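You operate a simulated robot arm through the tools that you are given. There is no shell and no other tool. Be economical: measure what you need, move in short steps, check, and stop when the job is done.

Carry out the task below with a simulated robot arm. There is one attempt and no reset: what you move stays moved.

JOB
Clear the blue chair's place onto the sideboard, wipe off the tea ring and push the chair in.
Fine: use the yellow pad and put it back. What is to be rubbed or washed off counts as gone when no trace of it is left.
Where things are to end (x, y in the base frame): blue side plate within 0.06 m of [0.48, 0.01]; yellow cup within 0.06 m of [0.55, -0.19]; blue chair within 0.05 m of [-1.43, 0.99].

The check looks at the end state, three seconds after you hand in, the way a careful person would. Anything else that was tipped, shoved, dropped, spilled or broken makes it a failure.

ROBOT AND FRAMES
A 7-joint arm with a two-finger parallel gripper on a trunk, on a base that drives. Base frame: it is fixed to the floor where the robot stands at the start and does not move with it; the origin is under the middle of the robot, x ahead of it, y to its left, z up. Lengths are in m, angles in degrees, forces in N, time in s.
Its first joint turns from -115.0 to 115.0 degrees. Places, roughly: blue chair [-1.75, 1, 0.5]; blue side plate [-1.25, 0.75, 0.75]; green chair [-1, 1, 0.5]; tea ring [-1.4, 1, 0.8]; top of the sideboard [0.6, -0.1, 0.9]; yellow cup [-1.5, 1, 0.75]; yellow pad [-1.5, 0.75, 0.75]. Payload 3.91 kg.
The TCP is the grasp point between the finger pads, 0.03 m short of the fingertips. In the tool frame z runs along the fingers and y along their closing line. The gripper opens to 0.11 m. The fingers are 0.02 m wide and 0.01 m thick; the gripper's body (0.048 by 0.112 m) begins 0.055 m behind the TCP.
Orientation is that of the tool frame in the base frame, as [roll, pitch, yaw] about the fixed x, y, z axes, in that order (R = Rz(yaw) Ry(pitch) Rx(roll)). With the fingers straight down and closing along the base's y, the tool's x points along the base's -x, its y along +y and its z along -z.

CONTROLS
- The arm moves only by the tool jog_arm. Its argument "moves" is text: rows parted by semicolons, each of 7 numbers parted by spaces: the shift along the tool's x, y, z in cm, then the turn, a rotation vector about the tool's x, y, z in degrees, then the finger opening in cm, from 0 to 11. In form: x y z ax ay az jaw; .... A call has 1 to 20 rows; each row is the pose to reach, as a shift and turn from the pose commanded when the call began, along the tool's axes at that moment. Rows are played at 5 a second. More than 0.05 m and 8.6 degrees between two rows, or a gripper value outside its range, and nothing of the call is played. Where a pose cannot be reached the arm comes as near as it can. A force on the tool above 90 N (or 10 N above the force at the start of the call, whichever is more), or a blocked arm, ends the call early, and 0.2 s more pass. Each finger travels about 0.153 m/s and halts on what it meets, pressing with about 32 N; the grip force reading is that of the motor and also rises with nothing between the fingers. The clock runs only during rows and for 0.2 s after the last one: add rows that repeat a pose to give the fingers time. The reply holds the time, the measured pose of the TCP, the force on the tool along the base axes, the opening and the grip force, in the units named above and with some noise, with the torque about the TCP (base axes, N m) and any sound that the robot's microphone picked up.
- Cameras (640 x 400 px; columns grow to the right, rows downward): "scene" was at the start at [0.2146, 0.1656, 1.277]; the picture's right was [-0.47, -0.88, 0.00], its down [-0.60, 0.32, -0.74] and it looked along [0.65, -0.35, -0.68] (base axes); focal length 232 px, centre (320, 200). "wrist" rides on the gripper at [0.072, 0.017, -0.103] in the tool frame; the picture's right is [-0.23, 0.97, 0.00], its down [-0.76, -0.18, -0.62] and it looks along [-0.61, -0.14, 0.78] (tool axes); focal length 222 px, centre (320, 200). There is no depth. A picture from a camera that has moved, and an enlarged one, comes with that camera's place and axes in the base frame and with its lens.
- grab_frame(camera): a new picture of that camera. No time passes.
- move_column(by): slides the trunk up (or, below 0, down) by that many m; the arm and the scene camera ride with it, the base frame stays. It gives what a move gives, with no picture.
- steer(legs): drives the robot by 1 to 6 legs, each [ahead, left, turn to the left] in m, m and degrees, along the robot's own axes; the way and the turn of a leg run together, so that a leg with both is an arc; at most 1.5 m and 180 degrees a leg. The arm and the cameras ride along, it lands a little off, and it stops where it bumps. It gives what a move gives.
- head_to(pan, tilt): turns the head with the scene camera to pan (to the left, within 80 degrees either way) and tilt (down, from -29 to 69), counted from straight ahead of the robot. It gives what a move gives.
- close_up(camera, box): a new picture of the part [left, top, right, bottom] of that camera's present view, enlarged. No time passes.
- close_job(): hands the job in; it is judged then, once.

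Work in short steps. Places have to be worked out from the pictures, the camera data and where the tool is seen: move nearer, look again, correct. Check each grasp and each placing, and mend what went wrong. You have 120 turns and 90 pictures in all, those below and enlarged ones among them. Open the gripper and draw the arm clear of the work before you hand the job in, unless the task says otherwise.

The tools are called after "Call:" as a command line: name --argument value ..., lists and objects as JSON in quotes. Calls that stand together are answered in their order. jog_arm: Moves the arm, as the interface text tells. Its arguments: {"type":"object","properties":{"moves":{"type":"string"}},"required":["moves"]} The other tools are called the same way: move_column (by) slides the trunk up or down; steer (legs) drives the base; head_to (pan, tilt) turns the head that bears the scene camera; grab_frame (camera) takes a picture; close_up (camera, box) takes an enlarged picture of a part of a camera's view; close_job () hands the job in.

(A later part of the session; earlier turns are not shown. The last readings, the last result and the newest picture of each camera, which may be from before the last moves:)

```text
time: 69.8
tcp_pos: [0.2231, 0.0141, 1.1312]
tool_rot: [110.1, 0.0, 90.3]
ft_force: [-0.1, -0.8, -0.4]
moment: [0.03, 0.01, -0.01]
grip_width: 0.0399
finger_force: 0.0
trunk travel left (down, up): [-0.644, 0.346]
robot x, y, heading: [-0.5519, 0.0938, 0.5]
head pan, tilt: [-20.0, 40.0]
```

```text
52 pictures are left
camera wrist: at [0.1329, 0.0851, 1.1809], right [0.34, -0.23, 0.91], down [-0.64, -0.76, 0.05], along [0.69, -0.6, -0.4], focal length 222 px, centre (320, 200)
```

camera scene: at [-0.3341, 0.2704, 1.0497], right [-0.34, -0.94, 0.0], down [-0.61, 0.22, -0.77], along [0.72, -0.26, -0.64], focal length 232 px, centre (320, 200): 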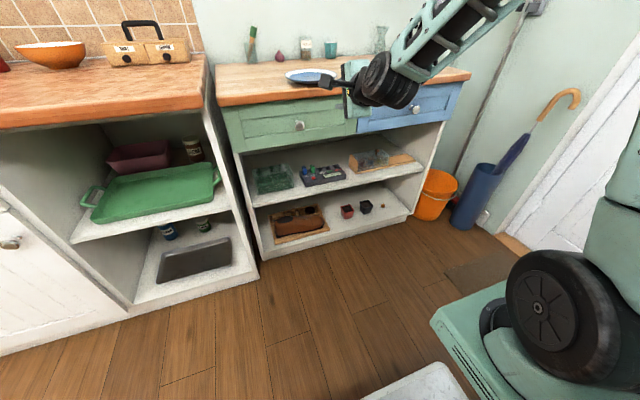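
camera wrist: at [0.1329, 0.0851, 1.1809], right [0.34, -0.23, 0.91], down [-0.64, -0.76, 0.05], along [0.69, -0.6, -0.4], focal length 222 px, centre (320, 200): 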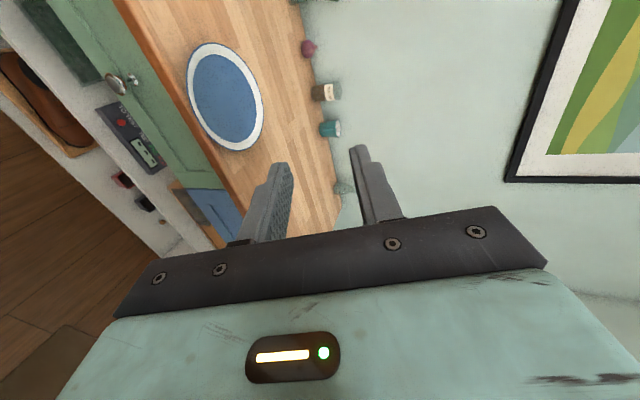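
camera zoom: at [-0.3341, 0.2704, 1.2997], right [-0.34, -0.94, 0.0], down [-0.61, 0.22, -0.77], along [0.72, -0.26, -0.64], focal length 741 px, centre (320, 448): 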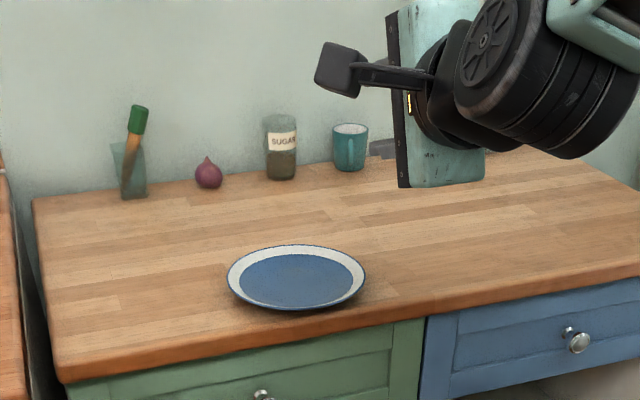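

Plate centre measures ≈(0.47,0.015), fully on the top — within tolerance. Now I tip the tool back straight down while drawing it in, and turn it back 90°.

Call:
jog_arm --moves "0 -0.4 -1.1 8 0 0 4; 0 -0.8 -2.2 16 0 0 4; 0 -1.2 -3.3 24 0 0 4; 0 -1.6 -4.4 32 0 0 4; 0 -2.1 -5.6 40 0 0 4; 0 -2.5 -7 48 0 0 4; 0 -3 -8.4 56 0 0 4; 0 -3.6 -10 64 0 0 4; 0 -4.1 -11.3 70 0 0 4; 0 -4.1 -11.3 70 0 0 4"

Call:
jog_arm --moves "0 0 0 0 0 -8 6; 0 0 0 0 0 -16 8; 0 0 0 0 0 -24 8; 0 0 0 0 0 -32 8; 0 0 0 0 0 -40 8; 0 0 0 0 0 -48 8; 0 0 0 0 0 -56 8; 0 0 0 0 0 -64 8; 0 0 0 0 0 -72 8; 0 0 0 0 0 -80 8; 0 0 0 0 0 -88 8; 0 0 0 0 0 -90 8; 0 0 0 0 0 -90 8"

```text
time: 72.0
tcp_pos: [0.1033, 0.0143, 1.129]
tool_rot: [-179.9, 0.1, 90.3]
ft_force: [0.1, 0.5, 0.4]
moment: [0.01, 0.03, -0.01]
grip_width: 0.0401
finger_force: 0.0
out of reach, approached as far as the arm can: row 3, 4
trunk travel left (down, up): [-0.644, 0.346]
robot x, y, heading: [-0.5557, 0.0972, 0.2]
head pan, tilt: [-20.0, 40.0]
```

```text
time: 74.8
tcp_pos: [0.1044, 0.0114, 1.1289]
tool_rot: [-179.9, -0.1, -179.6]
ft_force: [0.5, 0.5, -0.2]
moment: [0.0, 0.01, -0.01]
grip_width: 0.08
finger_force: 0.1
trunk travel left (down, up): [-0.644, 0.346]
robot x, y, heading: [-0.5555, 0.093, 0.2]
head pan, tilt: [-20.0, 40.0]
```

Next the chair, since with it pushed in I can stand behind it and reach cup and ring. I reverse along y≈0.09 to x≈-2.3 and look left.

Call:
steer --legs '[[-1.4, 0, 0], [-0.34, 0, 0]]'

Call:
head_to --pan 70 --tilt 40

Call:
grab_frame --camera "scene"

```text
time: 83.5
tcp_pos: [-1.6102, 0.0026, 1.1309]
tool_rot: [-179.9, -0.1, -179.0]
ft_force: [0.5, -0.1, 0.3]
moment: [0.03, 0.01, 0.01]
grip_width: 0.0799
finger_force: 0.1
trunk travel left (down, up): [-0.644, 0.346]
robot x, y, heading: [-2.2705, 0.0775, 0.8]
head pan, tilt: [-20.0, 40.0]
```

```text
time: 85.2
tcp_pos: [-1.6093, 0.0025, 1.1297]
tool_rot: [-180.0, 0.0, -179.0]
ft_force: [0.3, -0.6, 0.3]
moment: [-0.01, -0.04, 0.01]
grip_width: 0.0799
finger_force: 0.1
trunk travel left (down, up): [-0.644, 0.346]
robot x, y, heading: [-2.2686, 0.0779, 1.0]
head pan, tilt: [70.0, 40.0]
```

```text
51 pictures are left
camera scene: at [-2.1032, 0.3648, 1.2997], right [0.94, -0.33, 0.0], down [-0.21, -0.61, -0.77], along [0.25, 0.72, -0.64], focal length 232 px, centre (320, 200)
```

scene: 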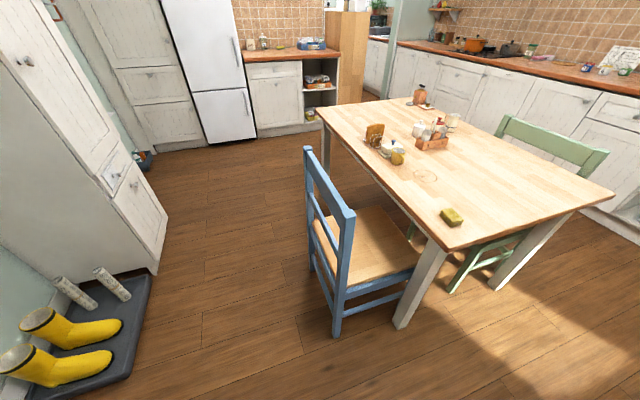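

Chair back rail top is at about x=-1.87, z≈0.86, y 0.79–1.20; boots' mat starts at x≈-2.84, so I fit between at x≈-2.36. I strafe left to stand behind the chair.

Call:
steer --legs '[[-0.09, 0, -0.9], [0, 1.01, 0]]'

Call:
head_to --pan -15 --tilt 55

Call:
grab_frame --camera "scene"

Call:
grab_frame --camera "wrist"

```text
time: 91.0
tcp_pos: [-1.7019, 0.9813, 1.1298]
tool_rot: [180.0, -0.1, -179.9]
ft_force: [0.4, 0.7, -1.1]
moment: [-0.02, -0.03, -0.02]
grip_width: 0.0801
finger_force: 0.1
trunk travel left (down, up): [-0.644, 0.346]
robot x, y, heading: [-2.3638, 1.0656, 0.0]
head pan, tilt: [70.0, 40.0]
```

```text
time: 92.6
tcp_pos: [-1.7023, 0.9823, 1.1312]
tool_rot: [-180.0, -0.1, -180.0]
ft_force: [0.0, -0.9, 0.1]
moment: [0.03, -0.01, 0.01]
grip_width: 0.0801
finger_force: 0.1
trunk travel left (down, up): [-0.644, 0.346]
robot x, y, heading: [-2.3577, 1.0637, -0.2]
head pan, tilt: [-15.0, 55.0]
```

```text
50 pictures are left
camera scene: at [-2.1492, 1.2523, 1.2791], right [-0.26, -0.97, 0.0], down [-0.79, 0.21, -0.57], along [0.55, -0.15, -0.82], focal length 232 px, centre (320, 200)
```

scene: 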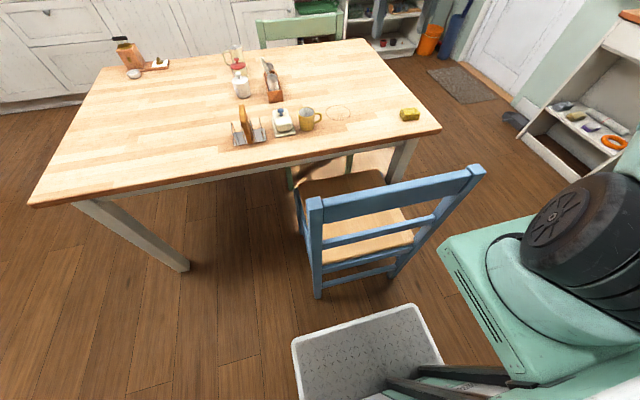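

```text
49 pictures are left
camera wrist: at [-1.7738, 0.9986, 1.2333], right [0.23, 0.97, 0.0], down [0.76, -0.18, 0.62], along [0.61, -0.14, -0.78], focal length 222 px, centre (320, 200)
```

wrist: 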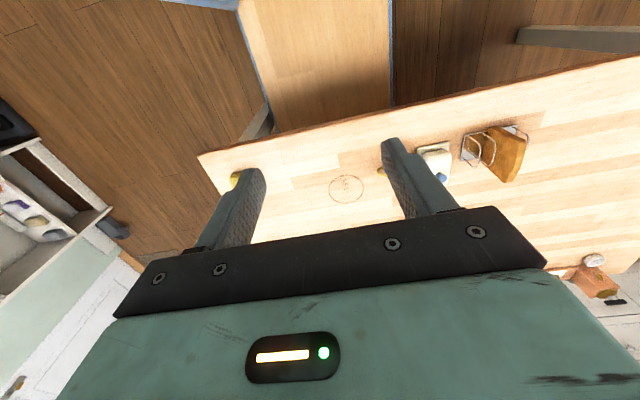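

I see the chair back well; rail centre ≈(-1.87,0.985,top 0.86). I turn the tool 90° so the fingers close along x, draw it above the rail, jaws 8 cm.

Call:
jog_arm --moves "1.4 0 0 0 0 8 8; 2.8 0 0 0 0 16 8; 4.2 0 0 0 0 24 8; 5.6 0 0 0 0 32 8; 7 0 0 0 0 40 8; 8.4 0 0 0 0 48 8; 9.8 0 0 0 0 56 8; 11.2 0 0 0 0 64 8; 12.6 0 0 0 0 72 8; 14 0 0 0 0 80 8; 15.4 0 0 0 0 88 8; 16.8 0 0 0 0 90 8; 16.8 0 3 0 0 90 8; 16.8 0 6 0 0 90 8; 16.8 0 9 0 0 90 8; 16.8 0 12 0 0 90 8; 16.8 0 15 0 0 90 8;16.8 0 18 0 0 90 8;16.8 0 18 0 0 90 8"

Call:
grab_frame --camera "wrist"

Call:
close_up --camera "scene" --box '[280, 60, 520, 210]'

```text
time: 96.6
tcp_pos: [-1.8718, 0.9819, 0.9513]
tool_rot: [-180.0, 0.0, 90.0]
ft_force: [-0.7, 0.3, 0.1]
moment: [0.0, 0.01, 0.01]
grip_width: 0.0799
finger_force: 0.0
trunk travel left (down, up): [-0.644, 0.346]
robot x, y, heading: [-2.3602, 1.0647, -0.3]
head pan, tilt: [-15.0, 55.0]
```

```text
48 pictures are left
camera wrist: at [-1.8538, 1.0533, 1.0536], right [0.97, -0.23, 0.0], down [-0.18, -0.76, 0.62], along [-0.14, -0.61, -0.78], focal length 222 px, centre (320, 200)
```

wrist: 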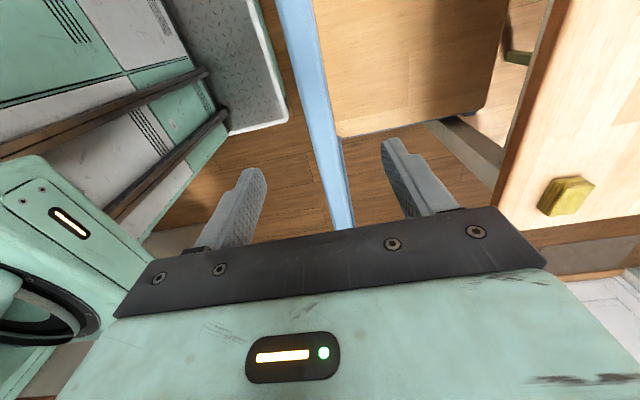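

```text
2.67 times, centred on (400, 135) of scene
camera zoom: at [-2.1492, 1.2522, 1.2791], right [-0.26, -0.97, 0.0], down [-0.79, 0.21, -0.57], along [0.55, -0.15, -0.82], focal length 618 px, centre (107, 373)
```

zoom: 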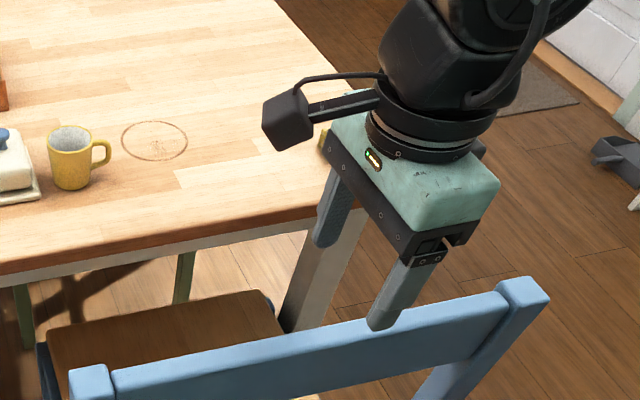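

The rail runs between the fingers. I descend to z≈0.845 and close on it.

Call:
jog_arm --moves "0 0 3 0 0 0 8; 0 0 6 0 0 0 8; 0 0 8 0 0 0 8; 0 0 10 0 0 0 8; 0 0 10.6 0 0 0 8; 0 0 10.6 0 0 0 6; 0 0 10.6 0 0 0 4; 0 0 10.6 0 0 0 2; 0 0 10.6 0 0 0 0; 0 0 10.6 0 0 0 0; 0 0 10.6 0 0 0 0"

Call:
grab_frame --camera "scene"

```text
time: 99.0
tcp_pos: [-1.8645, 0.9833, 0.8438]
tool_rot: [-179.8, 0.0, 90.0]
ft_force: [-24.3, -1.0, 24.1]
moment: [-0.15, 1.29, -0.65]
grip_width: 0.0241
finger_force: 32.0
out of reach, approached as far as the arm can: row 1, 2, 3, 4, 5, 6, 7, 8, 9, 10, 11
trunk travel left (down, up): [-0.644, 0.346]
robot x, y, heading: [-2.3645, 1.0648, -0.1]
head pan, tilt: [-15.0, 55.0]
```

```text
46 pictures are left
camera scene: at [-2.1508, 1.2523, 1.2795], right [-0.26, -0.97, 0.0], down [-0.79, 0.21, -0.57], along [0.56, -0.15, -0.82], focal length 232 px, centre (320, 200)
```

scene: 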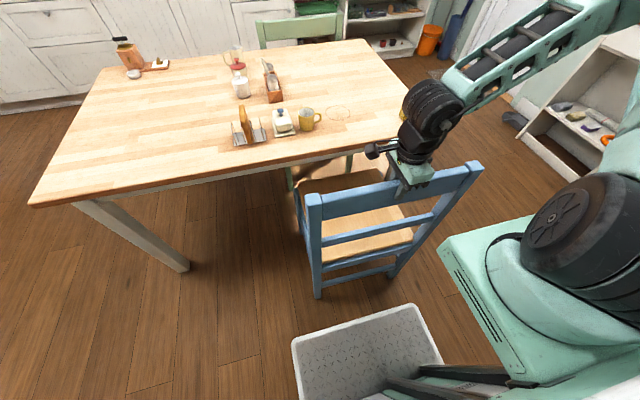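

Rail gripped (2.4 cm thick, x≈-1.865). By leg positions the chair centre is ≈-1.685; table edge ≈-1.605. I drive ahead 0.23 m gently, which leaves the rail just outside the edge.

Call:
steer --legs '[[0.12, 0, 0], [0.11, 0, 0]]'

Call:
grab_frame --camera "scene"

```text
time: 100.6
tcp_pos: [-1.7464, 0.9833, 0.8444]
tool_rot: [-178.4, 0.0, 90.1]
ft_force: [-25.9, -4.0, 40.5]
moment: [0.3, 2.83, -0.36]
grip_width: 0.0312
finger_force: 31.7
trunk travel left (down, up): [-0.644, 0.346]
robot x, y, heading: [-2.2331, 1.0668, 0.4]
head pan, tilt: [-15.0, 55.0]
stopped in leg 2: the force on the tool passed its limit (the readings are from after the stop); the commanded pose is now the measured one
```

```text
45 pictures are left
camera scene: at [-2.0246, 1.2525, 1.2789], right [-0.26, -0.97, 0.0], down [-0.79, 0.21, -0.57], along [0.56, -0.15, -0.82], focal length 232 px, centre (320, 200)
```

scene: 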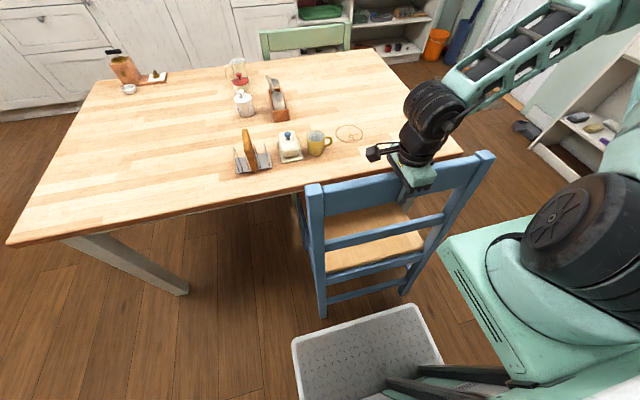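

Force limit tripped after ~0.12 m: pushing at the top tends to tip the chair. I release, lift off, and will push low at the seat frame instead.

Call:
jog_arm --moves "0 0 0 0 0 0 4; 0 0 0 0 0 0 6; 0 0 0 0 0 0 8; 0 0 -3 0 0 0 8; 0 0 -7 0 0 0 8; 0 0 -11 0 0 0 8; 0 0 -15 0 0 0 8; 0 0 -19 0 0 0 8; 0 0 -23 0 0 0 6; 0 0 -27 0 0 0 4; 0 0 -27 0 0 0 2"

Call:
grab_frame --camera "scene"

```text
time: 103.0
tcp_pos: [-1.737, 0.9826, 1.1112]
tool_rot: [-178.8, 0.1, 90.0]
ft_force: [-0.6, 0.0, -0.2]
moment: [-0.04, 0.0, 0.02]
grip_width: 0.0202
finger_force: 0.0
trunk travel left (down, up): [-0.644, 0.346]
robot x, y, heading: [-2.2345, 1.069, 0.5]
head pan, tilt: [-15.0, 55.0]
```

```text
44 pictures are left
camera scene: at [-2.0224, 1.2527, 1.2791], right [-0.26, -0.97, 0.0], down [-0.79, 0.21, -0.57], along [0.55, -0.15, -0.82], focal length 232 px, centre (320, 200)
```

scene: 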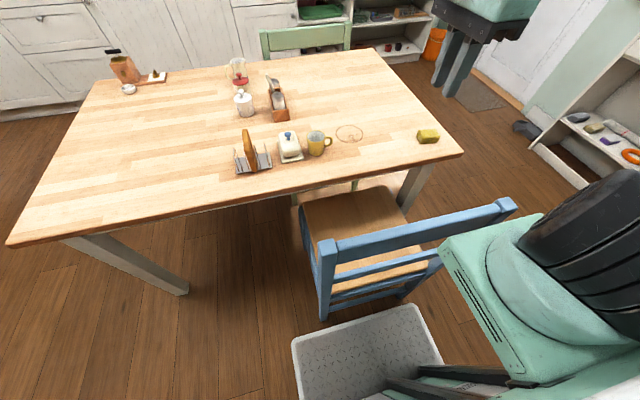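

The chair had only tipped and settled back; it moved ~2 cm. I need to push low at the seat frame (z≈0.38). I back 0.235 m, then reorient: fingers closing along y, tilted 30° forward.

Call:
steer --legs '[[-0.235, 0, -0.5]]'

Call:
jog_arm --moves "0 0 0 0 0 -8 2; 0 0 0 0 0 -16 2; 0 0 0 0 0 -24 2; 0 0 0 0 0 -32 2; 0 0 0 0 0 -40 2; 0 0 0 0 0 -48 2; 0 0 0 0 0 -56 3; 0 0 0 0 0 -64 4; 0 0 0 0 0 -72 5; 0 0 0 0 0 -80 6; 0 0 0 0 0 -88 8; 0 0 0 0 0 -90 8; 0 0 0 0 0 -90 8"

Call:
jog_arm --moves "0 0 0 0 -8 0 8; 0 0 0 0 -16 0 8; 0 0 0 0 -24 0 8; 0 0 0 0 -30 0 8; 0 0 0 0 -30 0 8"

```text
time: 104.8
tcp_pos: [-1.9718, 0.9767, 1.1113]
tool_rot: [-178.6, 0.2, 89.2]
ft_force: [-0.1, -0.4, -0.5]
moment: [0.01, 0.01, -0.02]
grip_width: 0.0198
finger_force: 0.1
trunk travel left (down, up): [-0.644, 0.346]
robot x, y, heading: [-2.468, 1.0687, -0.8]
head pan, tilt: [-15.0, 55.0]
```

```text
time: 107.6
tcp_pos: [-1.9734, 0.9759, 1.1124]
tool_rot: [-179.8, -1.2, 179.3]
ft_force: [-0.2, -0.3, -0.6]
moment: [0.0, 0.0, -0.01]
grip_width: 0.0797
finger_force: 0.0
trunk travel left (down, up): [-0.644, 0.346]
robot x, y, heading: [-2.4672, 1.0686, -0.6]
head pan, tilt: [-15.0, 55.0]
```

```text
time: 108.8
tcp_pos: [-1.9721, 0.9772, 1.1116]
tool_rot: [-179.8, 28.9, 179.4]
ft_force: [-0.2, 0.8, 0.2]
moment: [0.0, -0.01, 0.0]
grip_width: 0.0802
finger_force: 0.1
trunk travel left (down, up): [-0.644, 0.346]
robot x, y, heading: [-2.4661, 1.0622, -0.5]
head pan, tilt: [-15.0, 55.0]
```

Orientation as wanted. I lower the trunk 0.6 m behind the chair, then look.

Call:
move_column --by -0.6

Call:
grab_frame --camera "scene"

Call:
grab_frame --camera "wrist"

```text
refused: -0.6 is not a number from -0.4 to 0.4
```

```text
43 pictures are left
camera scene: at [-2.2547, 1.2506, 1.2791], right [-0.27, -0.96, 0.0], down [-0.79, 0.22, -0.57], along [0.55, -0.15, -0.82], focal length 232 px, centre (320, 200)
```

scene: 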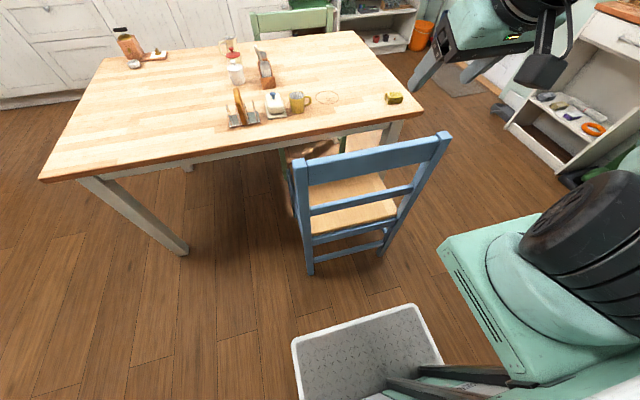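

```text
42 pictures are left
camera wrist: at [-2.085, 0.9948, 1.1662], right [0.21, 0.97, 0.11], down [0.36, -0.18, 0.91], along [0.91, -0.15, -0.39], focal length 222 px, centre (320, 200)
```

wrist: 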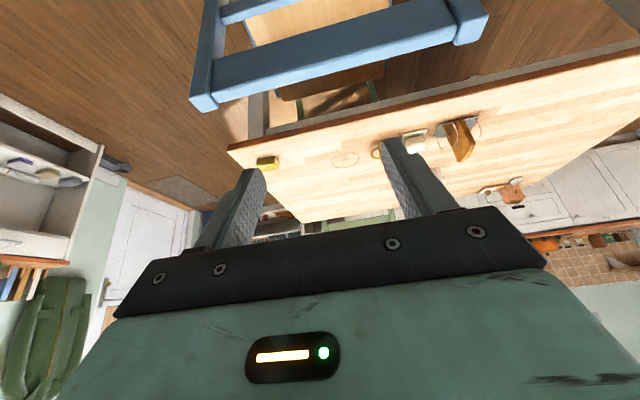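

Refused size only. Chair's rear feet are now at x≈-1.848. I lower in two steps.

Call:
move_column --by -0.4

Call:
move_column --by -0.22

Call:
grab_frame --camera "wrist"

Call:
grab_frame --camera "scene"

```text
time: 112.6
tcp_pos: [-1.9726, 0.9761, 0.7107]
tool_rot: [-179.9, 28.8, 179.3]
ft_force: [0.8, 0.1, 0.3]
moment: [0.01, 0.01, 0.05]
grip_width: 0.0801
finger_force: 0.1
trunk travel left (down, up): [-0.244, 0.746]
robot x, y, heading: [-2.4659, 1.0675, -0.3]
head pan, tilt: [-15.0, 55.0]
```

```text
time: 114.9
tcp_pos: [-1.9743, 0.9745, 0.4927]
tool_rot: [-179.8, 28.8, 179.3]
ft_force: [0.0, -0.8, 0.2]
moment: [0.0, -0.03, 0.01]
grip_width: 0.0802
finger_force: 0.1
trunk travel left (down, up): [-0.024, 0.966]
robot x, y, heading: [-2.4648, 1.0633, -0.6]
head pan, tilt: [-15.0, 55.0]
```

```text
41 pictures are left
camera wrist: at [-2.085, 0.9948, 0.5464], right [0.21, 0.97, 0.11], down [0.36, -0.18, 0.91], along [0.91, -0.15, -0.39], focal length 222 px, centre (320, 200)
```

wrist: 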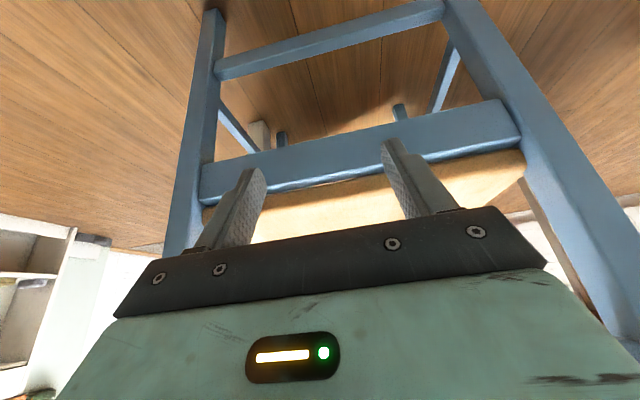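

```text
40 pictures are left
camera scene: at [-2.2548, 1.2507, 0.6591], right [-0.27, -0.96, 0.0], down [-0.79, 0.22, -0.57], along [0.55, -0.15, -0.82], focal length 232 px, centre (320, 200)
```

scene: 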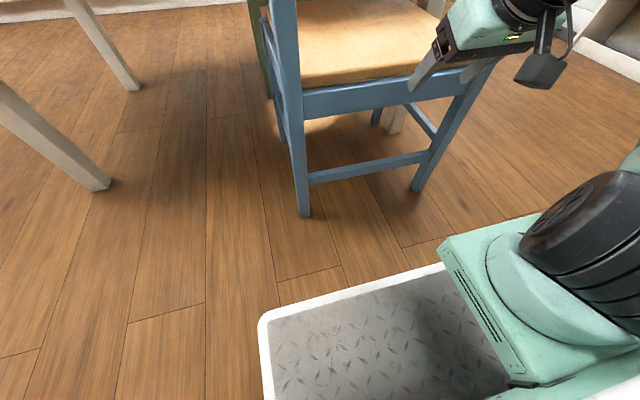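

I see the apron bar (z≈0.38) and the low stretcher (z≈0.19). I lower the tool 10 cm and shift 2 cm left to the bar's middle, then drive ahead 0.15 m to start pushing low.

Call:
jog_arm --moves "1.6 0.7 2.9 0 0 0 8; 3.2 1.4 5.8 0 0 0 8; 4.8 2 8.8 0 0 0 8; 4.8 2 8.8 0 0 0 8"

Call:
steer --legs '[[0.09, 0, 0.4], [0.07, 0, 0]]'

Call:
grab_frame --camera "scene"

Call:
grab_frame --camera "wrist"

```text
time: 115.9
tcp_pos: [-1.9255, 1.0106, 0.4264]
tool_rot: [-179.9, 28.6, 179.2]
ft_force: [-0.4, -0.3, -0.4]
moment: [0.01, -0.01, 0.02]
grip_width: 0.08
finger_force: 0.0
out of reach, approached as far as the arm can: row 1, 2, 3, 4
trunk travel left (down, up): [-0.024, 0.966]
robot x, y, heading: [-2.4659, 1.0646, -0.5]
head pan, tilt: [-15.0, 55.0]
```

```text
time: 117.6
tcp_pos: [-1.7645, 1.0127, 0.4259]
tool_rot: [-179.9, 28.7, 179.8]
ft_force: [-8.7, -1.1, -13.4]
moment: [0.44, 0.16, -0.3]
grip_width: 0.0802
finger_force: 0.1
trunk travel left (down, up): [-0.024, 0.966]
robot x, y, heading: [-2.3067, 1.063, -0.1]
head pan, tilt: [-15.0, 55.0]
```

```text
39 pictures are left
camera scene: at [-2.0948, 1.2513, 0.6589], right [-0.26, -0.97, 0.0], down [-0.79, 0.21, -0.57], along [0.55, -0.15, -0.82], focal length 232 px, centre (320, 200)
```

scene: 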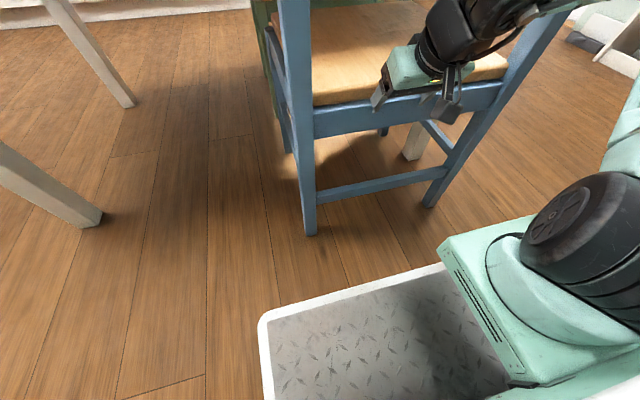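

```text
38 pictures are left
camera wrist: at [-1.8772, 1.032, 0.4812], right [0.21, 0.97, 0.11], down [0.37, -0.18, 0.91], along [0.91, -0.15, -0.39], focal length 222 px, centre (320, 200)
```

wrist: 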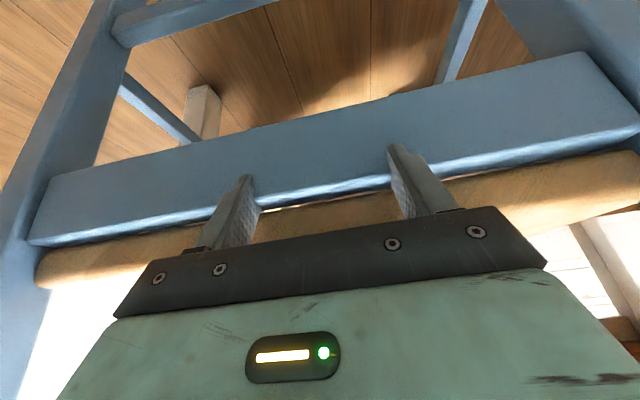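

It slides straight at ~9 N; rear feet now x≈-1.768. I push 0.12 m more.

Call:
steer --legs '[[0.06, 0, 0], [0.06, 0, 0]]'

Call:
grab_frame --camera "scene"

```text
time: 119.2
tcp_pos: [-1.6467, 1.014, 0.4266]
tool_rot: [-179.8, 28.6, 179.6]
ft_force: [-9.9, 0.2, -15.0]
moment: [0.62, 0.17, -0.43]
grip_width: 0.0804
finger_force: 0.2
trunk travel left (down, up): [-0.024, 0.966]
robot x, y, heading: [-2.1855, 1.0684, 0.0]
head pan, tilt: [-15.0, 55.0]
```

```text
37 pictures are left
camera scene: at [-1.9758, 1.2507, 0.6589], right [-0.26, -0.96, 0.0], down [-0.79, 0.22, -0.57], along [0.55, -0.15, -0.82], focal length 232 px, centre (320, 200)
```

scene: 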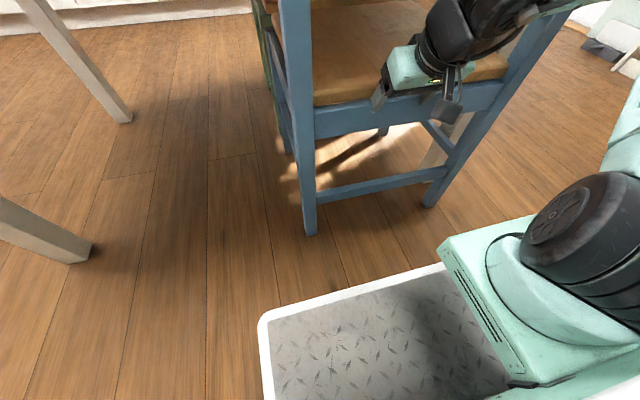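

Rear feet ≈-1.648, front feet ≈-1.26: centre ≈-1.45. I back off 8 cm, raise the trunk and check from above.

Call:
steer --legs '[[-0.12, 0, 0]]'

Call:
move_column --by 0.4

Call:
move_column --by 0.25

Call:
grab_frame --camera "scene"

```text
time: 120.4
tcp_pos: [-1.7649, 1.0124, 0.4257]
tool_rot: [-179.9, 28.5, 179.4]
ft_force: [0.2, 0.7, 0.2]
moment: [0.02, -0.03, 0.02]
grip_width: 0.08
finger_force: 0.1
trunk travel left (down, up): [-0.024, 0.966]
robot x, y, heading: [-2.3043, 1.0662, -0.1]
head pan, tilt: [-15.0, 55.0]
```

```text
time: 124.2
tcp_pos: [-1.7665, 1.0125, 0.8265]
tool_rot: [-179.9, 28.6, 179.6]
ft_force: [-0.3, -0.9, 0.1]
moment: [-0.01, -0.02, -0.02]
grip_width: 0.0798
finger_force: 0.0
trunk travel left (down, up): [-0.424, 0.566]
robot x, y, heading: [-2.31, 1.0635, 0.0]
head pan, tilt: [-15.0, 55.0]
```

```text
time: 126.8
tcp_pos: [-1.7643, 1.0136, 1.0759]
tool_rot: [-179.9, 28.6, 179.5]
ft_force: [0.0, -0.1, 0.2]
moment: [-0.04, 0.01, 0.01]
grip_width: 0.0797
finger_force: 0.1
trunk travel left (down, up): [-0.674, 0.316]
robot x, y, heading: [-2.3098, 1.0653, -0.2]
head pan, tilt: [-15.0, 55.0]
```

```text
36 pictures are left
camera scene: at [-2.0946, 1.2509, 1.309], right [-0.26, -0.96, 0.0], down [-0.79, 0.22, -0.57], along [0.55, -0.15, -0.82], focal length 232 px, centre (320, 200)
```

scene: 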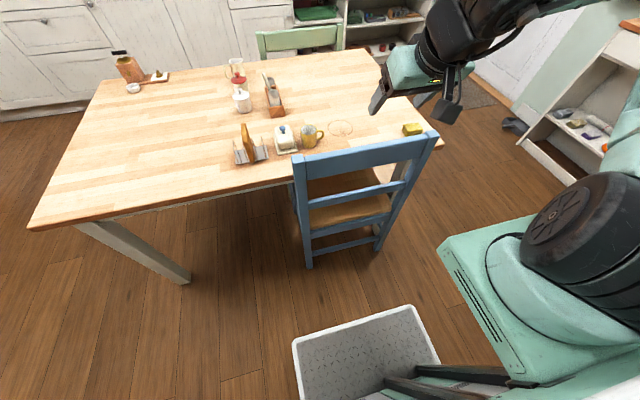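

Chair stands upright, straight, rear feet x≈-1.64, y centre ≈0.985. I enlarge the rail/table gap and the cup.

Call:
close_up --camera "scene" --box '[220, 80, 460, 230]'

```text
2.67 times, centred on (340, 155) of scene
camera zoom: at [-2.0946, 1.2509, 1.309], right [-0.26, -0.96, 0.0], down [-0.79, 0.22, -0.57], along [0.55, -0.15, -0.82], focal length 618 px, centre (267, 320)
```

zoom: 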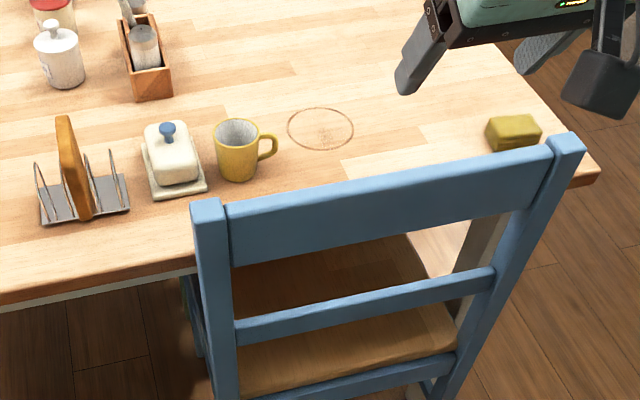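

Cup at (-1.475,1.117), handle toward -y, top ≈0.81. I straighten the tool, then turn it -90° (fingers close along x, camera on the clear side), then drive 0.2 m ahead.

Call:
jog_arm --moves "0 0 0 0 8 0 8; 0 0 0 0 16 0 8; 0 0 0 0 24 0 8; 0 0 0 0 28.6 0 8; 0 0 0 0 28.6 0 8"

Call:
jog_arm --moves "0 0 0 0 0 -8 8; 0 0 0 0 0 -16 8; 0 0 0 0 0 -24 8; 0 0 0 0 0 -32 8; 0 0 0 0 0 -40 8; 0 0 0 0 0 -48 8; 0 0 0 0 0 -56 8; 0 0 0 0 0 -64 8; 0 0 0 0 0 -72 8; 0 0 0 0 0 -80 8; 0 0 0 0 0 -88 8; 0 0 0 0 0 -89.5 8; 0 0 0 0 0 -89.5 8"

Call:
steer --legs '[[0.2, 0, 0]]'

Call:
grab_frame --camera "wrist"

```text
time: 128.0
tcp_pos: [-1.7654, 1.0125, 1.076]
tool_rot: [-179.9, 0.0, 179.5]
ft_force: [-0.2, -0.3, -0.1]
moment: [-0.03, 0.01, 0.01]
grip_width: 0.0799
finger_force: 0.0
trunk travel left (down, up): [-0.674, 0.316]
robot x, y, heading: [-2.3072, 1.0673, -0.3]
head pan, tilt: [-15.0, 55.0]
```

```text
time: 130.8
tcp_pos: [-1.7764, 1.0224, 1.0758]
tool_rot: [-179.9, 0.0, -91.1]
ft_force: [0.4, -0.2, 0.0]
moment: [-0.04, 0.01, 0.02]
grip_width: 0.0799
finger_force: 0.1
out of reach, approached as far as the arm can: row 11, 12, 13
trunk travel left (down, up): [-0.674, 0.316]
robot x, y, heading: [-2.3047, 1.0656, -0.1]
head pan, tilt: [-15.0, 55.0]
```

```text
time: 132.4
tcp_pos: [-1.5732, 1.0217, 1.0756]
tool_rot: [180.0, -0.1, -91.0]
ft_force: [-0.4, -0.7, -0.2]
moment: [0.0, 0.0, 0.0]
grip_width: 0.0801
finger_force: 0.0
trunk travel left (down, up): [-0.674, 0.316]
robot x, y, heading: [-2.102, 1.0638, -0.2]
head pan, tilt: [-15.0, 55.0]
```

```text
34 pictures are left
camera wrist: at [-1.5904, 0.9497, 1.1782], right [-0.97, 0.24, 0.0], down [0.19, 0.76, 0.62], along [0.15, 0.6, -0.78], focal length 222 px, centre (320, 200)
```

wrist: 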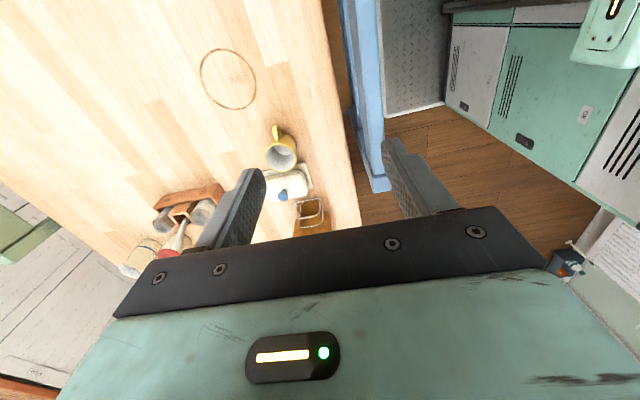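

Cup confirmed at ≈(-1.478,1.116). I strafe left 0.095 m, then move the tool above the cup and lower the trunk 0.15 m.

Call:
steer --legs '[[0, 0.095, 0.2]]'

Call:
jog_arm --moves "0 -3 0 0 0 0 8; 0 -6 0 0 0 0 8; 0 -9.5 0 0 0 0 8; 0 -9.5 0 0 0 0 8"

Call:
move_column --by -0.16

Call:
grab_frame --camera "wrist"

Call:
grab_frame --camera "scene"

```text
time: 133.6
tcp_pos: [-1.572, 1.1177, 1.0753]
tool_rot: [-179.9, -0.1, -90.9]
ft_force: [0.5, 0.7, 0.3]
moment: [0.01, -0.01, 0.03]
grip_width: 0.08
finger_force: 0.0
trunk travel left (down, up): [-0.674, 0.316]
robot x, y, heading: [-2.1017, 1.1616, -0.1]
head pan, tilt: [-15.0, 55.0]
```

```text
time: 134.6
tcp_pos: [-1.5499, 1.1521, 1.0713]
tool_rot: [-179.9, -0.1, -91.0]
ft_force: [0.3, 0.0, 0.2]
moment: [-0.01, 0.01, -0.01]
grip_width: 0.0801
finger_force: 0.1
out of reach, approached as far as the arm can: row 1, 2, 3, 4
trunk travel left (down, up): [-0.674, 0.316]
robot x, y, heading: [-2.1013, 1.1617, 0.0]
head pan, tilt: [-15.0, 55.0]
```

```text
time: 136.4
tcp_pos: [-1.5497, 1.1503, 0.9113]
tool_rot: [-179.9, -0.1, -91.0]
ft_force: [0.5, -0.1, -0.5]
moment: [0.0, 0.01, 0.02]
grip_width: 0.0798
finger_force: 0.1
trunk travel left (down, up): [-0.514, 0.476]
robot x, y, heading: [-2.104, 1.1578, -0.0]
head pan, tilt: [-15.0, 55.0]
```

```text
33 pictures are left
camera wrist: at [-1.5672, 1.0796, 1.0147], right [-0.97, 0.24, 0.0], down [0.19, 0.76, 0.62], along [0.15, 0.6, -0.78], focal length 222 px, centre (320, 200)
```

wrist: 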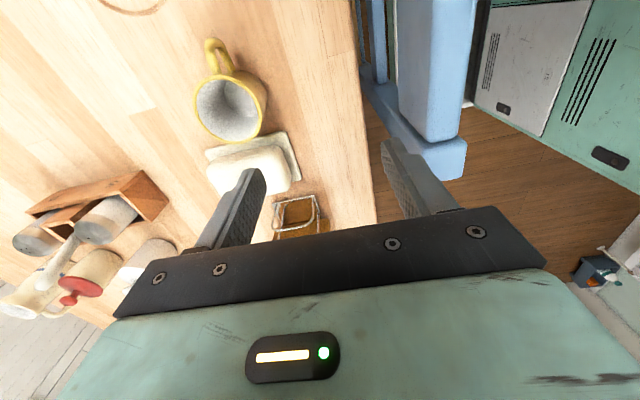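

```text
32 pictures are left
camera scene: at [-1.8921, 1.3452, 1.1491], right [-0.26, -0.97, 0.0], down [-0.79, 0.21, -0.57], along [0.55, -0.15, -0.82], focal length 232 px, centre (320, 200)
```

scene: 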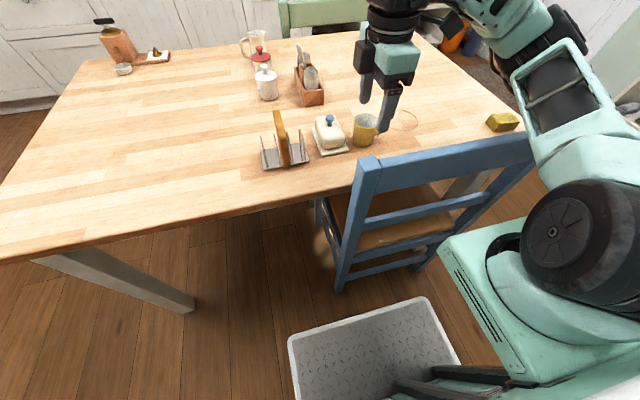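

The -90° wrist turn is at a joint limit. I turn the tool 180° the other way (fingers again closing along x), which worked before.

Call:
jog_arm --moves "0 0 0 0 0 8 8; 0 0 0 0 0 16 8; 0 0 0 0 0 24 8; 0 0 0 0 0 32 8; 0 0 0 0 0 40 8; 0 0 0 0 0 48 8; 0 0 0 0 0 56 8; 0 0 0 0 0 64 8; 0 0 0 0 0 72 8; 0 0 0 0 0 80 8; 0 0 0 0 0 88 8; 0 0 0 0 0 91 8; 0 0 0 0 0 91 8"

Call:
jog_arm --moves "0 0 0 0 0 8 8; 0 0 0 0 0 16 8; 0 0 0 0 0 24 8; 0 0 0 0 0 32 8; 0 0 0 0 0 40 8; 0 0 0 0 0 48 8; 0 0 0 0 0 56 8; 0 0 0 0 0 64 8; 0 0 0 0 0 72 8; 0 0 0 0 0 80 8; 0 0 0 0 0 88 8; 0 0 0 0 0 90 8; 0 0 0 0 0 90 8"

```text
time: 139.2
tcp_pos: [-1.5505, 1.1508, 0.9122]
tool_rot: [-179.9, 0.2, 177.9]
ft_force: [0.9, -0.1, 0.1]
moment: [0.01, 0.01, 0.04]
grip_width: 0.0799
finger_force: 0.0
trunk travel left (down, up): [-0.514, 0.476]
robot x, y, heading: [-2.1025, 1.1554, 0.1]
head pan, tilt: [-15.0, 55.0]
```

```text
time: 142.0
tcp_pos: [-1.5495, 1.1518, 0.9107]
tool_rot: [-180.0, 0.1, 87.9]
ft_force: [-0.3, -0.2, 0.5]
moment: [0.0, 0.04, 0.0]
grip_width: 0.0799
finger_force: 0.1
trunk travel left (down, up): [-0.514, 0.476]
robot x, y, heading: [-2.1035, 1.1577, -0.0]
head pan, tilt: [-15.0, 55.0]
```

Now at yaw 88°. I move over the cup (+7.2 cm x, -3.5 cm y), descend to z≈0.80 and look before closing.

Call:
jog_arm --moves "-1.7 3.7 0 0 0 0 8; -3.3 7.3 0 0 0 0 8; -3.3 7.3 0 0 0 0 8; -3.3 7.3 3 0 0 0 8; -3.3 7.3 5 0 0 0 8; -3.3 7.3 5 0 0 0 8"

Call:
close_up --camera "wrist" --box '[140, 60, 500, 285]'

Call:
close_up --camera "scene" --box '[260, 60, 460, 185]'

```text
time: 143.4
tcp_pos: [-1.4786, 1.115, 0.8628]
tool_rot: [179.8, 0.1, 88.0]
ft_force: [-0.7, 1.0, -0.6]
moment: [-0.02, 0.0, 0.02]
grip_width: 0.0803
finger_force: 0.0
trunk travel left (down, up): [-0.514, 0.476]
robot x, y, heading: [-2.1022, 1.1625, -0.0]
head pan, tilt: [-15.0, 55.0]
```

```text
1.78 times, centred on (320, 172) of wrist
camera zoom: at [-1.4579, 1.1872, 0.9643], right [0.97, -0.26, 0.0], down [-0.21, -0.75, 0.62], along [-0.16, -0.6, -0.78], focal length 395 px, centre (320, 249)
```

zoom: 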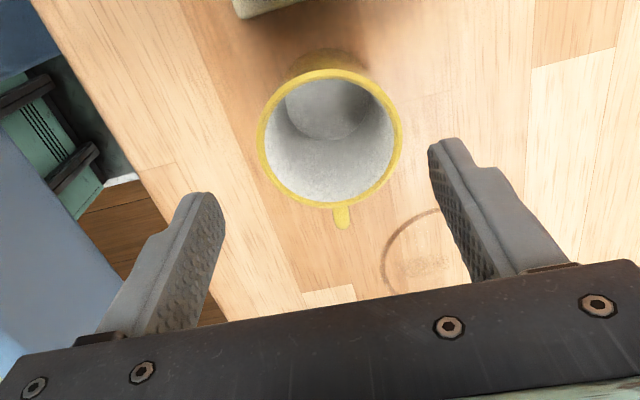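

```text
3.20 times, centred on (360, 122) of scene
camera zoom: at [-1.8921, 1.3452, 1.1491], right [-0.26, -0.97, 0.0], down [-0.79, 0.21, -0.57], along [0.55, -0.15, -0.82], focal length 741 px, centre (192, 448)
```

zoom: 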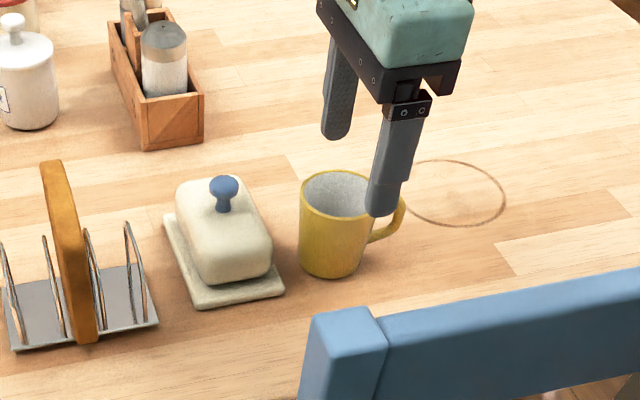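

Cup centre refined to (-1.470,1.122). I correct 0.8 cm in both, descend to z≈0.787 and close.

Call:
jog_arm --moves "0.7 0.8 0 0 0 0 8; 0.7 0.8 3 0 0 0 8; 0.7 0.8 6 0 0 0 8; 0.7 0.8 7.6 0 0 0 8; 0.7 0.8 7.6 0 0 0 7; 0.7 0.8 7.6 0 0 0 6; 0.7 0.8 7.6 0 0 0 5; 0.7 0.8 7.6 0 0 0 4; 0.7 0.8 7.6 0 0 0 3; 0.7 0.8 7.6 0 0 0 3"

Call:
close_up --camera "scene" --box '[260, 60, 460, 185]'

```text
time: 145.6
tcp_pos: [-1.4688, 1.1221, 0.7852]
tool_rot: [180.0, 0.1, 88.1]
ft_force: [-0.3, 0.3, 0.7]
moment: [0.03, 0.0, 0.02]
grip_width: 0.0611
finger_force: 32.4
trunk travel left (down, up): [-0.514, 0.476]
robot x, y, heading: [-2.1067, 1.1577, -0.1]
head pan, tilt: [-15.0, 55.0]
```

```text
3.20 times, centred on (360, 122) of scene
camera zoom: at [-1.8921, 1.3452, 1.149], right [-0.26, -0.97, 0.0], down [-0.79, 0.21, -0.57], along [0.55, -0.15, -0.82], focal length 741 px, centre (192, 448)
```

zoom: 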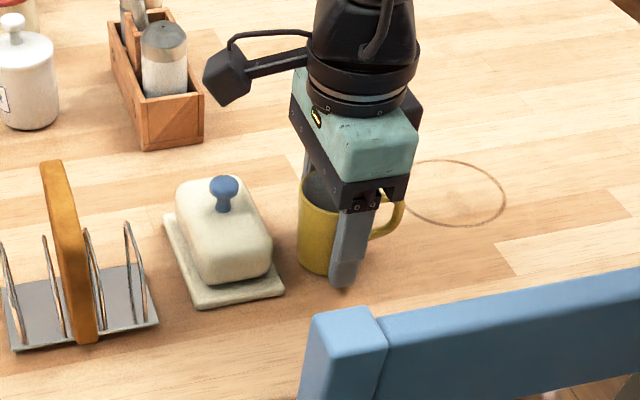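

Cup held (6.1 cm). I lift with the trunk, back off 0.2 m, strafe right to y≈0.05 and drive to the sideboard.

Call:
move_column --by 0.3

Call:
steer --legs '[[-0.22, 0, 0], [0, -1.12, 0], [1.4, 0, 0], [0.3, -0.1, 0]]'

Call:
head_to --pan -15 --tilt 45

Call:
grab_frame --camera "scene"

```text
time: 148.6
tcp_pos: [-1.4697, 1.1227, 1.0849]
tool_rot: [179.9, 0.1, 88.1]
ft_force: [-0.3, 0.1, -0.6]
moment: [0.04, 0.01, 0.0]
grip_width: 0.0609
finger_force: 32.6
trunk travel left (down, up): [-0.814, 0.176]
robot x, y, heading: [-2.0994, 1.1598, 0.2]
head pan, tilt: [-15.0, 55.0]
```

```text
time: 163.9
tcp_pos: [0.015, -0.1185, 1.0852]
tool_rot: [179.9, 0.1, 87.5]
ft_force: [0.8, 0.9, -1.1]
moment: [-0.01, 0.04, 0.01]
grip_width: 0.0611
finger_force: 32.1
trunk travel left (down, up): [-0.814, 0.176]
robot x, y, heading: [-0.6167, -0.078, -0.3]
head pan, tilt: [-15.0, 55.0]
```

```text
time: 164.7
tcp_pos: [0.0144, -0.119, 1.0848]
tool_rot: [179.9, 0.1, 87.5]
ft_force: [0.9, 0.6, -0.9]
moment: [0.0, 0.01, -0.01]
grip_width: 0.061
finger_force: 32.3
trunk travel left (down, up): [-0.814, 0.176]
robot x, y, heading: [-0.6181, -0.0781, -0.4]
head pan, tilt: [-15.0, 45.0]
```

```text
28 pictures are left
camera scene: at [-0.3968, 0.1055, 1.4624], right [-0.27, -0.96, 0.0], down [-0.68, 0.19, -0.71], along [0.68, -0.19, -0.71], focal length 232 px, centre (320, 200)
```

scene: 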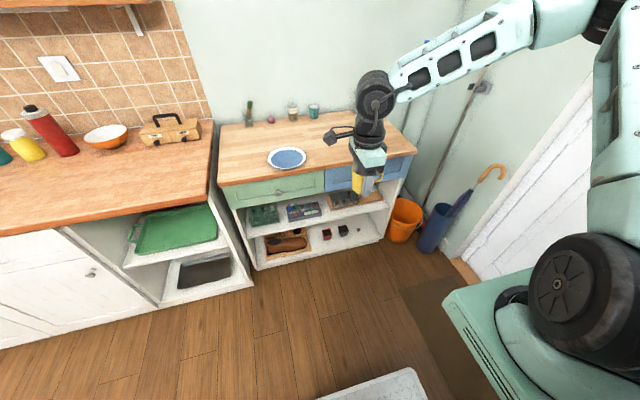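

Plate confirmed at (0.467,0.014). I drive the cup to above (0.55,-0.19).

Call:
steer --legs '[[0.535, -0.068, 0.4]]'

Call:
move_column --by -0.18

Call:
grab_frame --camera "scene"

```text
time: 167.8
tcp_pos: [0.5478, -0.1916, 1.0856]
tool_rot: [179.8, 0.1, 87.5]
ft_force: [0.2, 0.1, -1.6]
moment: [-0.02, 0.02, 0.01]
grip_width: 0.0611
finger_force: 31.3
trunk travel left (down, up): [-0.814, 0.176]
robot x, y, heading: [-0.0832, -0.1484, -0.5]
head pan, tilt: [-15.0, 45.0]
```

```text
time: 169.8
tcp_pos: [0.5485, -0.1926, 0.9054]
tool_rot: [179.8, 0.1, 87.5]
ft_force: [-0.3, -0.4, -1.8]
moment: [0.04, 0.01, -0.03]
grip_width: 0.0608
finger_force: 32.2
trunk travel left (down, up): [-0.634, 0.356]
robot x, y, heading: [-0.0868, -0.1517, -0.4]
head pan, tilt: [-15.0, 45.0]
```

```text
27 pictures are left
camera scene: at [0.1365, 0.0317, 1.2825], right [-0.27, -0.96, 0.0], down [-0.68, 0.19, -0.71], along [0.68, -0.19, -0.71], focal length 232 px, centre (320, 200)
```

scene: 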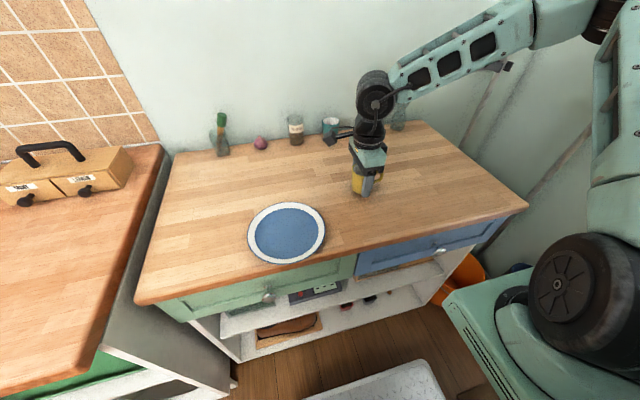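

Cup base is ~2 cm above the top. I lower until contact.

Call:
move_column --by -0.015

Call:
move_column --by -0.005

```text
time: 170.4
tcp_pos: [0.5475, -0.1911, 0.8917]
tool_rot: [179.8, 0.0, 87.5]
ft_force: [-4.6, 0.3, 25.5]
moment: [-0.06, -0.12, 0.03]
grip_width: 0.0607
finger_force: 31.5
trunk travel left (down, up): [-0.619, 0.371]
robot x, y, heading: [-0.0852, -0.1481, -0.8]
head pan, tilt: [-15.0, 45.0]
```

```text
time: 170.9
tcp_pos: [0.5475, -0.1916, 0.8897]
tool_rot: [179.4, 0.0, 87.5]
ft_force: [-5.7, -8.2, 84.9]
moment: [-0.07, 3.05, 0.59]
grip_width: 0.061
finger_force: 32.1
trunk travel left (down, up): [-0.614, 0.376]
robot x, y, heading: [-0.0841, -0.1497, -0.3]
head pan, tilt: [-15.0, 45.0]
```

Contact at ≈0.892; that last step pressed too hard. I ease up 6 mm to unload, then check.

Call:
move_column --by 0.006

```text
time: 171.5
tcp_pos: [0.5479, -0.1909, 0.8896]
tool_rot: [179.9, 0.1, 87.4]
ft_force: [-0.1, 3.1, 22.5]
moment: [0.1, -0.16, -0.03]
grip_width: 0.0608
finger_force: 31.8
trunk travel left (down, up): [-0.62, 0.37]
robot x, y, heading: [-0.0816, -0.1487, -0.7]
head pan, tilt: [-15.0, 45.0]
```

Call:
move_column --by 0.002

Call:
jog_arm --moves "0 0 0 0 0 0 6.4; 0 0 0 0 0 0 7; 0 0 0 0 0 0 8; 0 0 0 0 0 0 8; 0 0 -3 0 0 0 8; 0 0 -7 0 0 0 8; 0 0 -11 0 0 0 8; 0 0 -14 0 0 0 8; 0 0 -14 0 0 0 8"

Call:
grab_frame --camera "scene"

```text
time: 172.0
tcp_pos: [0.5487, -0.1936, 0.8927]
tool_rot: [-179.9, 0.2, 87.3]
ft_force: [0.5, 0.2, -1.0]
moment: [-0.01, -0.01, -0.01]
grip_width: 0.0606
finger_force: 31.8
trunk travel left (down, up): [-0.622, 0.368]
robot x, y, heading: [-0.085, -0.1494, -0.4]
head pan, tilt: [-15.0, 45.0]
```

```text
time: 174.0
tcp_pos: [0.5496, -0.1947, 1.0329]
tool_rot: [179.8, 0.1, 87.4]
ft_force: [-0.8, -0.8, -0.7]
moment: [-0.01, 0.02, 0.01]
grip_width: 0.0799
finger_force: 0.1
trunk travel left (down, up): [-0.622, 0.368]
robot x, y, heading: [-0.0852, -0.1523, -0.6]
head pan, tilt: [-15.0, 45.0]
```

```text
26 pictures are left
camera scene: at [0.1364, 0.0317, 1.2705], right [-0.27, -0.96, 0.0], down [-0.68, 0.19, -0.71], along [0.68, -0.19, -0.71], focal length 232 px, centre (320, 200)
```

scene: 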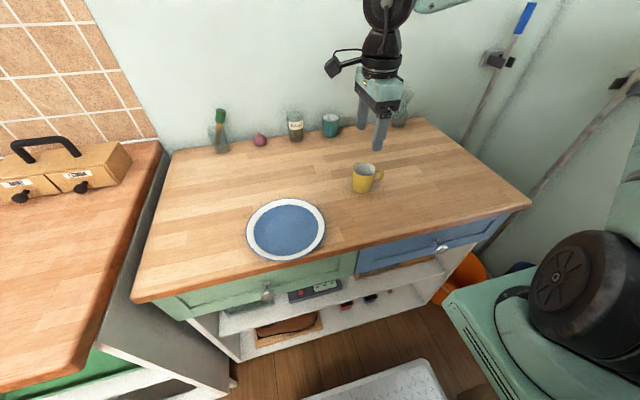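

Cup stands upright at ≈(0.549,-0.193). Now back behind the chair for pad and ring: reverse, strafe left to y≈0.98, and creep ahead to x≈-2.1.

Call:
steer --legs '[[-0.6, 0.18, 0.5], [-1.5, 0, 0], [-0.05, 0, 0], [0, 0.95, 0], [0.13, 0, 0]]'

Call:
head_to --pan -15 --tilt 50

Call:
grab_frame --camera "scene"

```text
time: 190.3
tcp_pos: [-1.4299, 0.9338, 1.0336]
tool_rot: [179.9, 0.1, 88.0]
ft_force: [0.0, 0.0, -0.4]
moment: [-0.01, 0.01, 0.01]
grip_width: 0.0799
finger_force: 0.1
trunk travel left (down, up): [-0.622, 0.368]
robot x, y, heading: [-2.0649, 0.9743, -0.0]
head pan, tilt: [-15.0, 45.0]
```

```text
time: 191.0
tcp_pos: [-1.4299, 0.9343, 1.0327]
tool_rot: [180.0, 0.1, 88.0]
ft_force: [-0.7, 0.2, -0.7]
moment: [-0.01, -0.02, -0.03]
grip_width: 0.0799
finger_force: 0.1
trunk travel left (down, up): [-0.622, 0.368]
robot x, y, heading: [-2.066, 0.9698, -0.1]
head pan, tilt: [-15.0, 50.0]
```

```text
25 pictures are left
camera scene: at [-1.8491, 1.1571, 1.2636], right [-0.26, -0.97, 0.0], down [-0.74, 0.2, -0.64], along [0.62, -0.17, -0.77], focal length 232 px, centre (320, 200)
```

scene: 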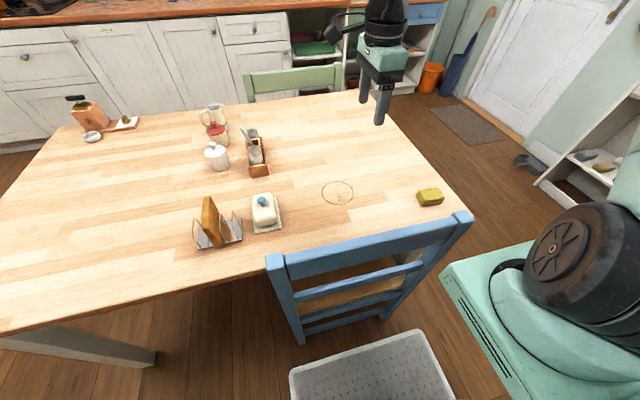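

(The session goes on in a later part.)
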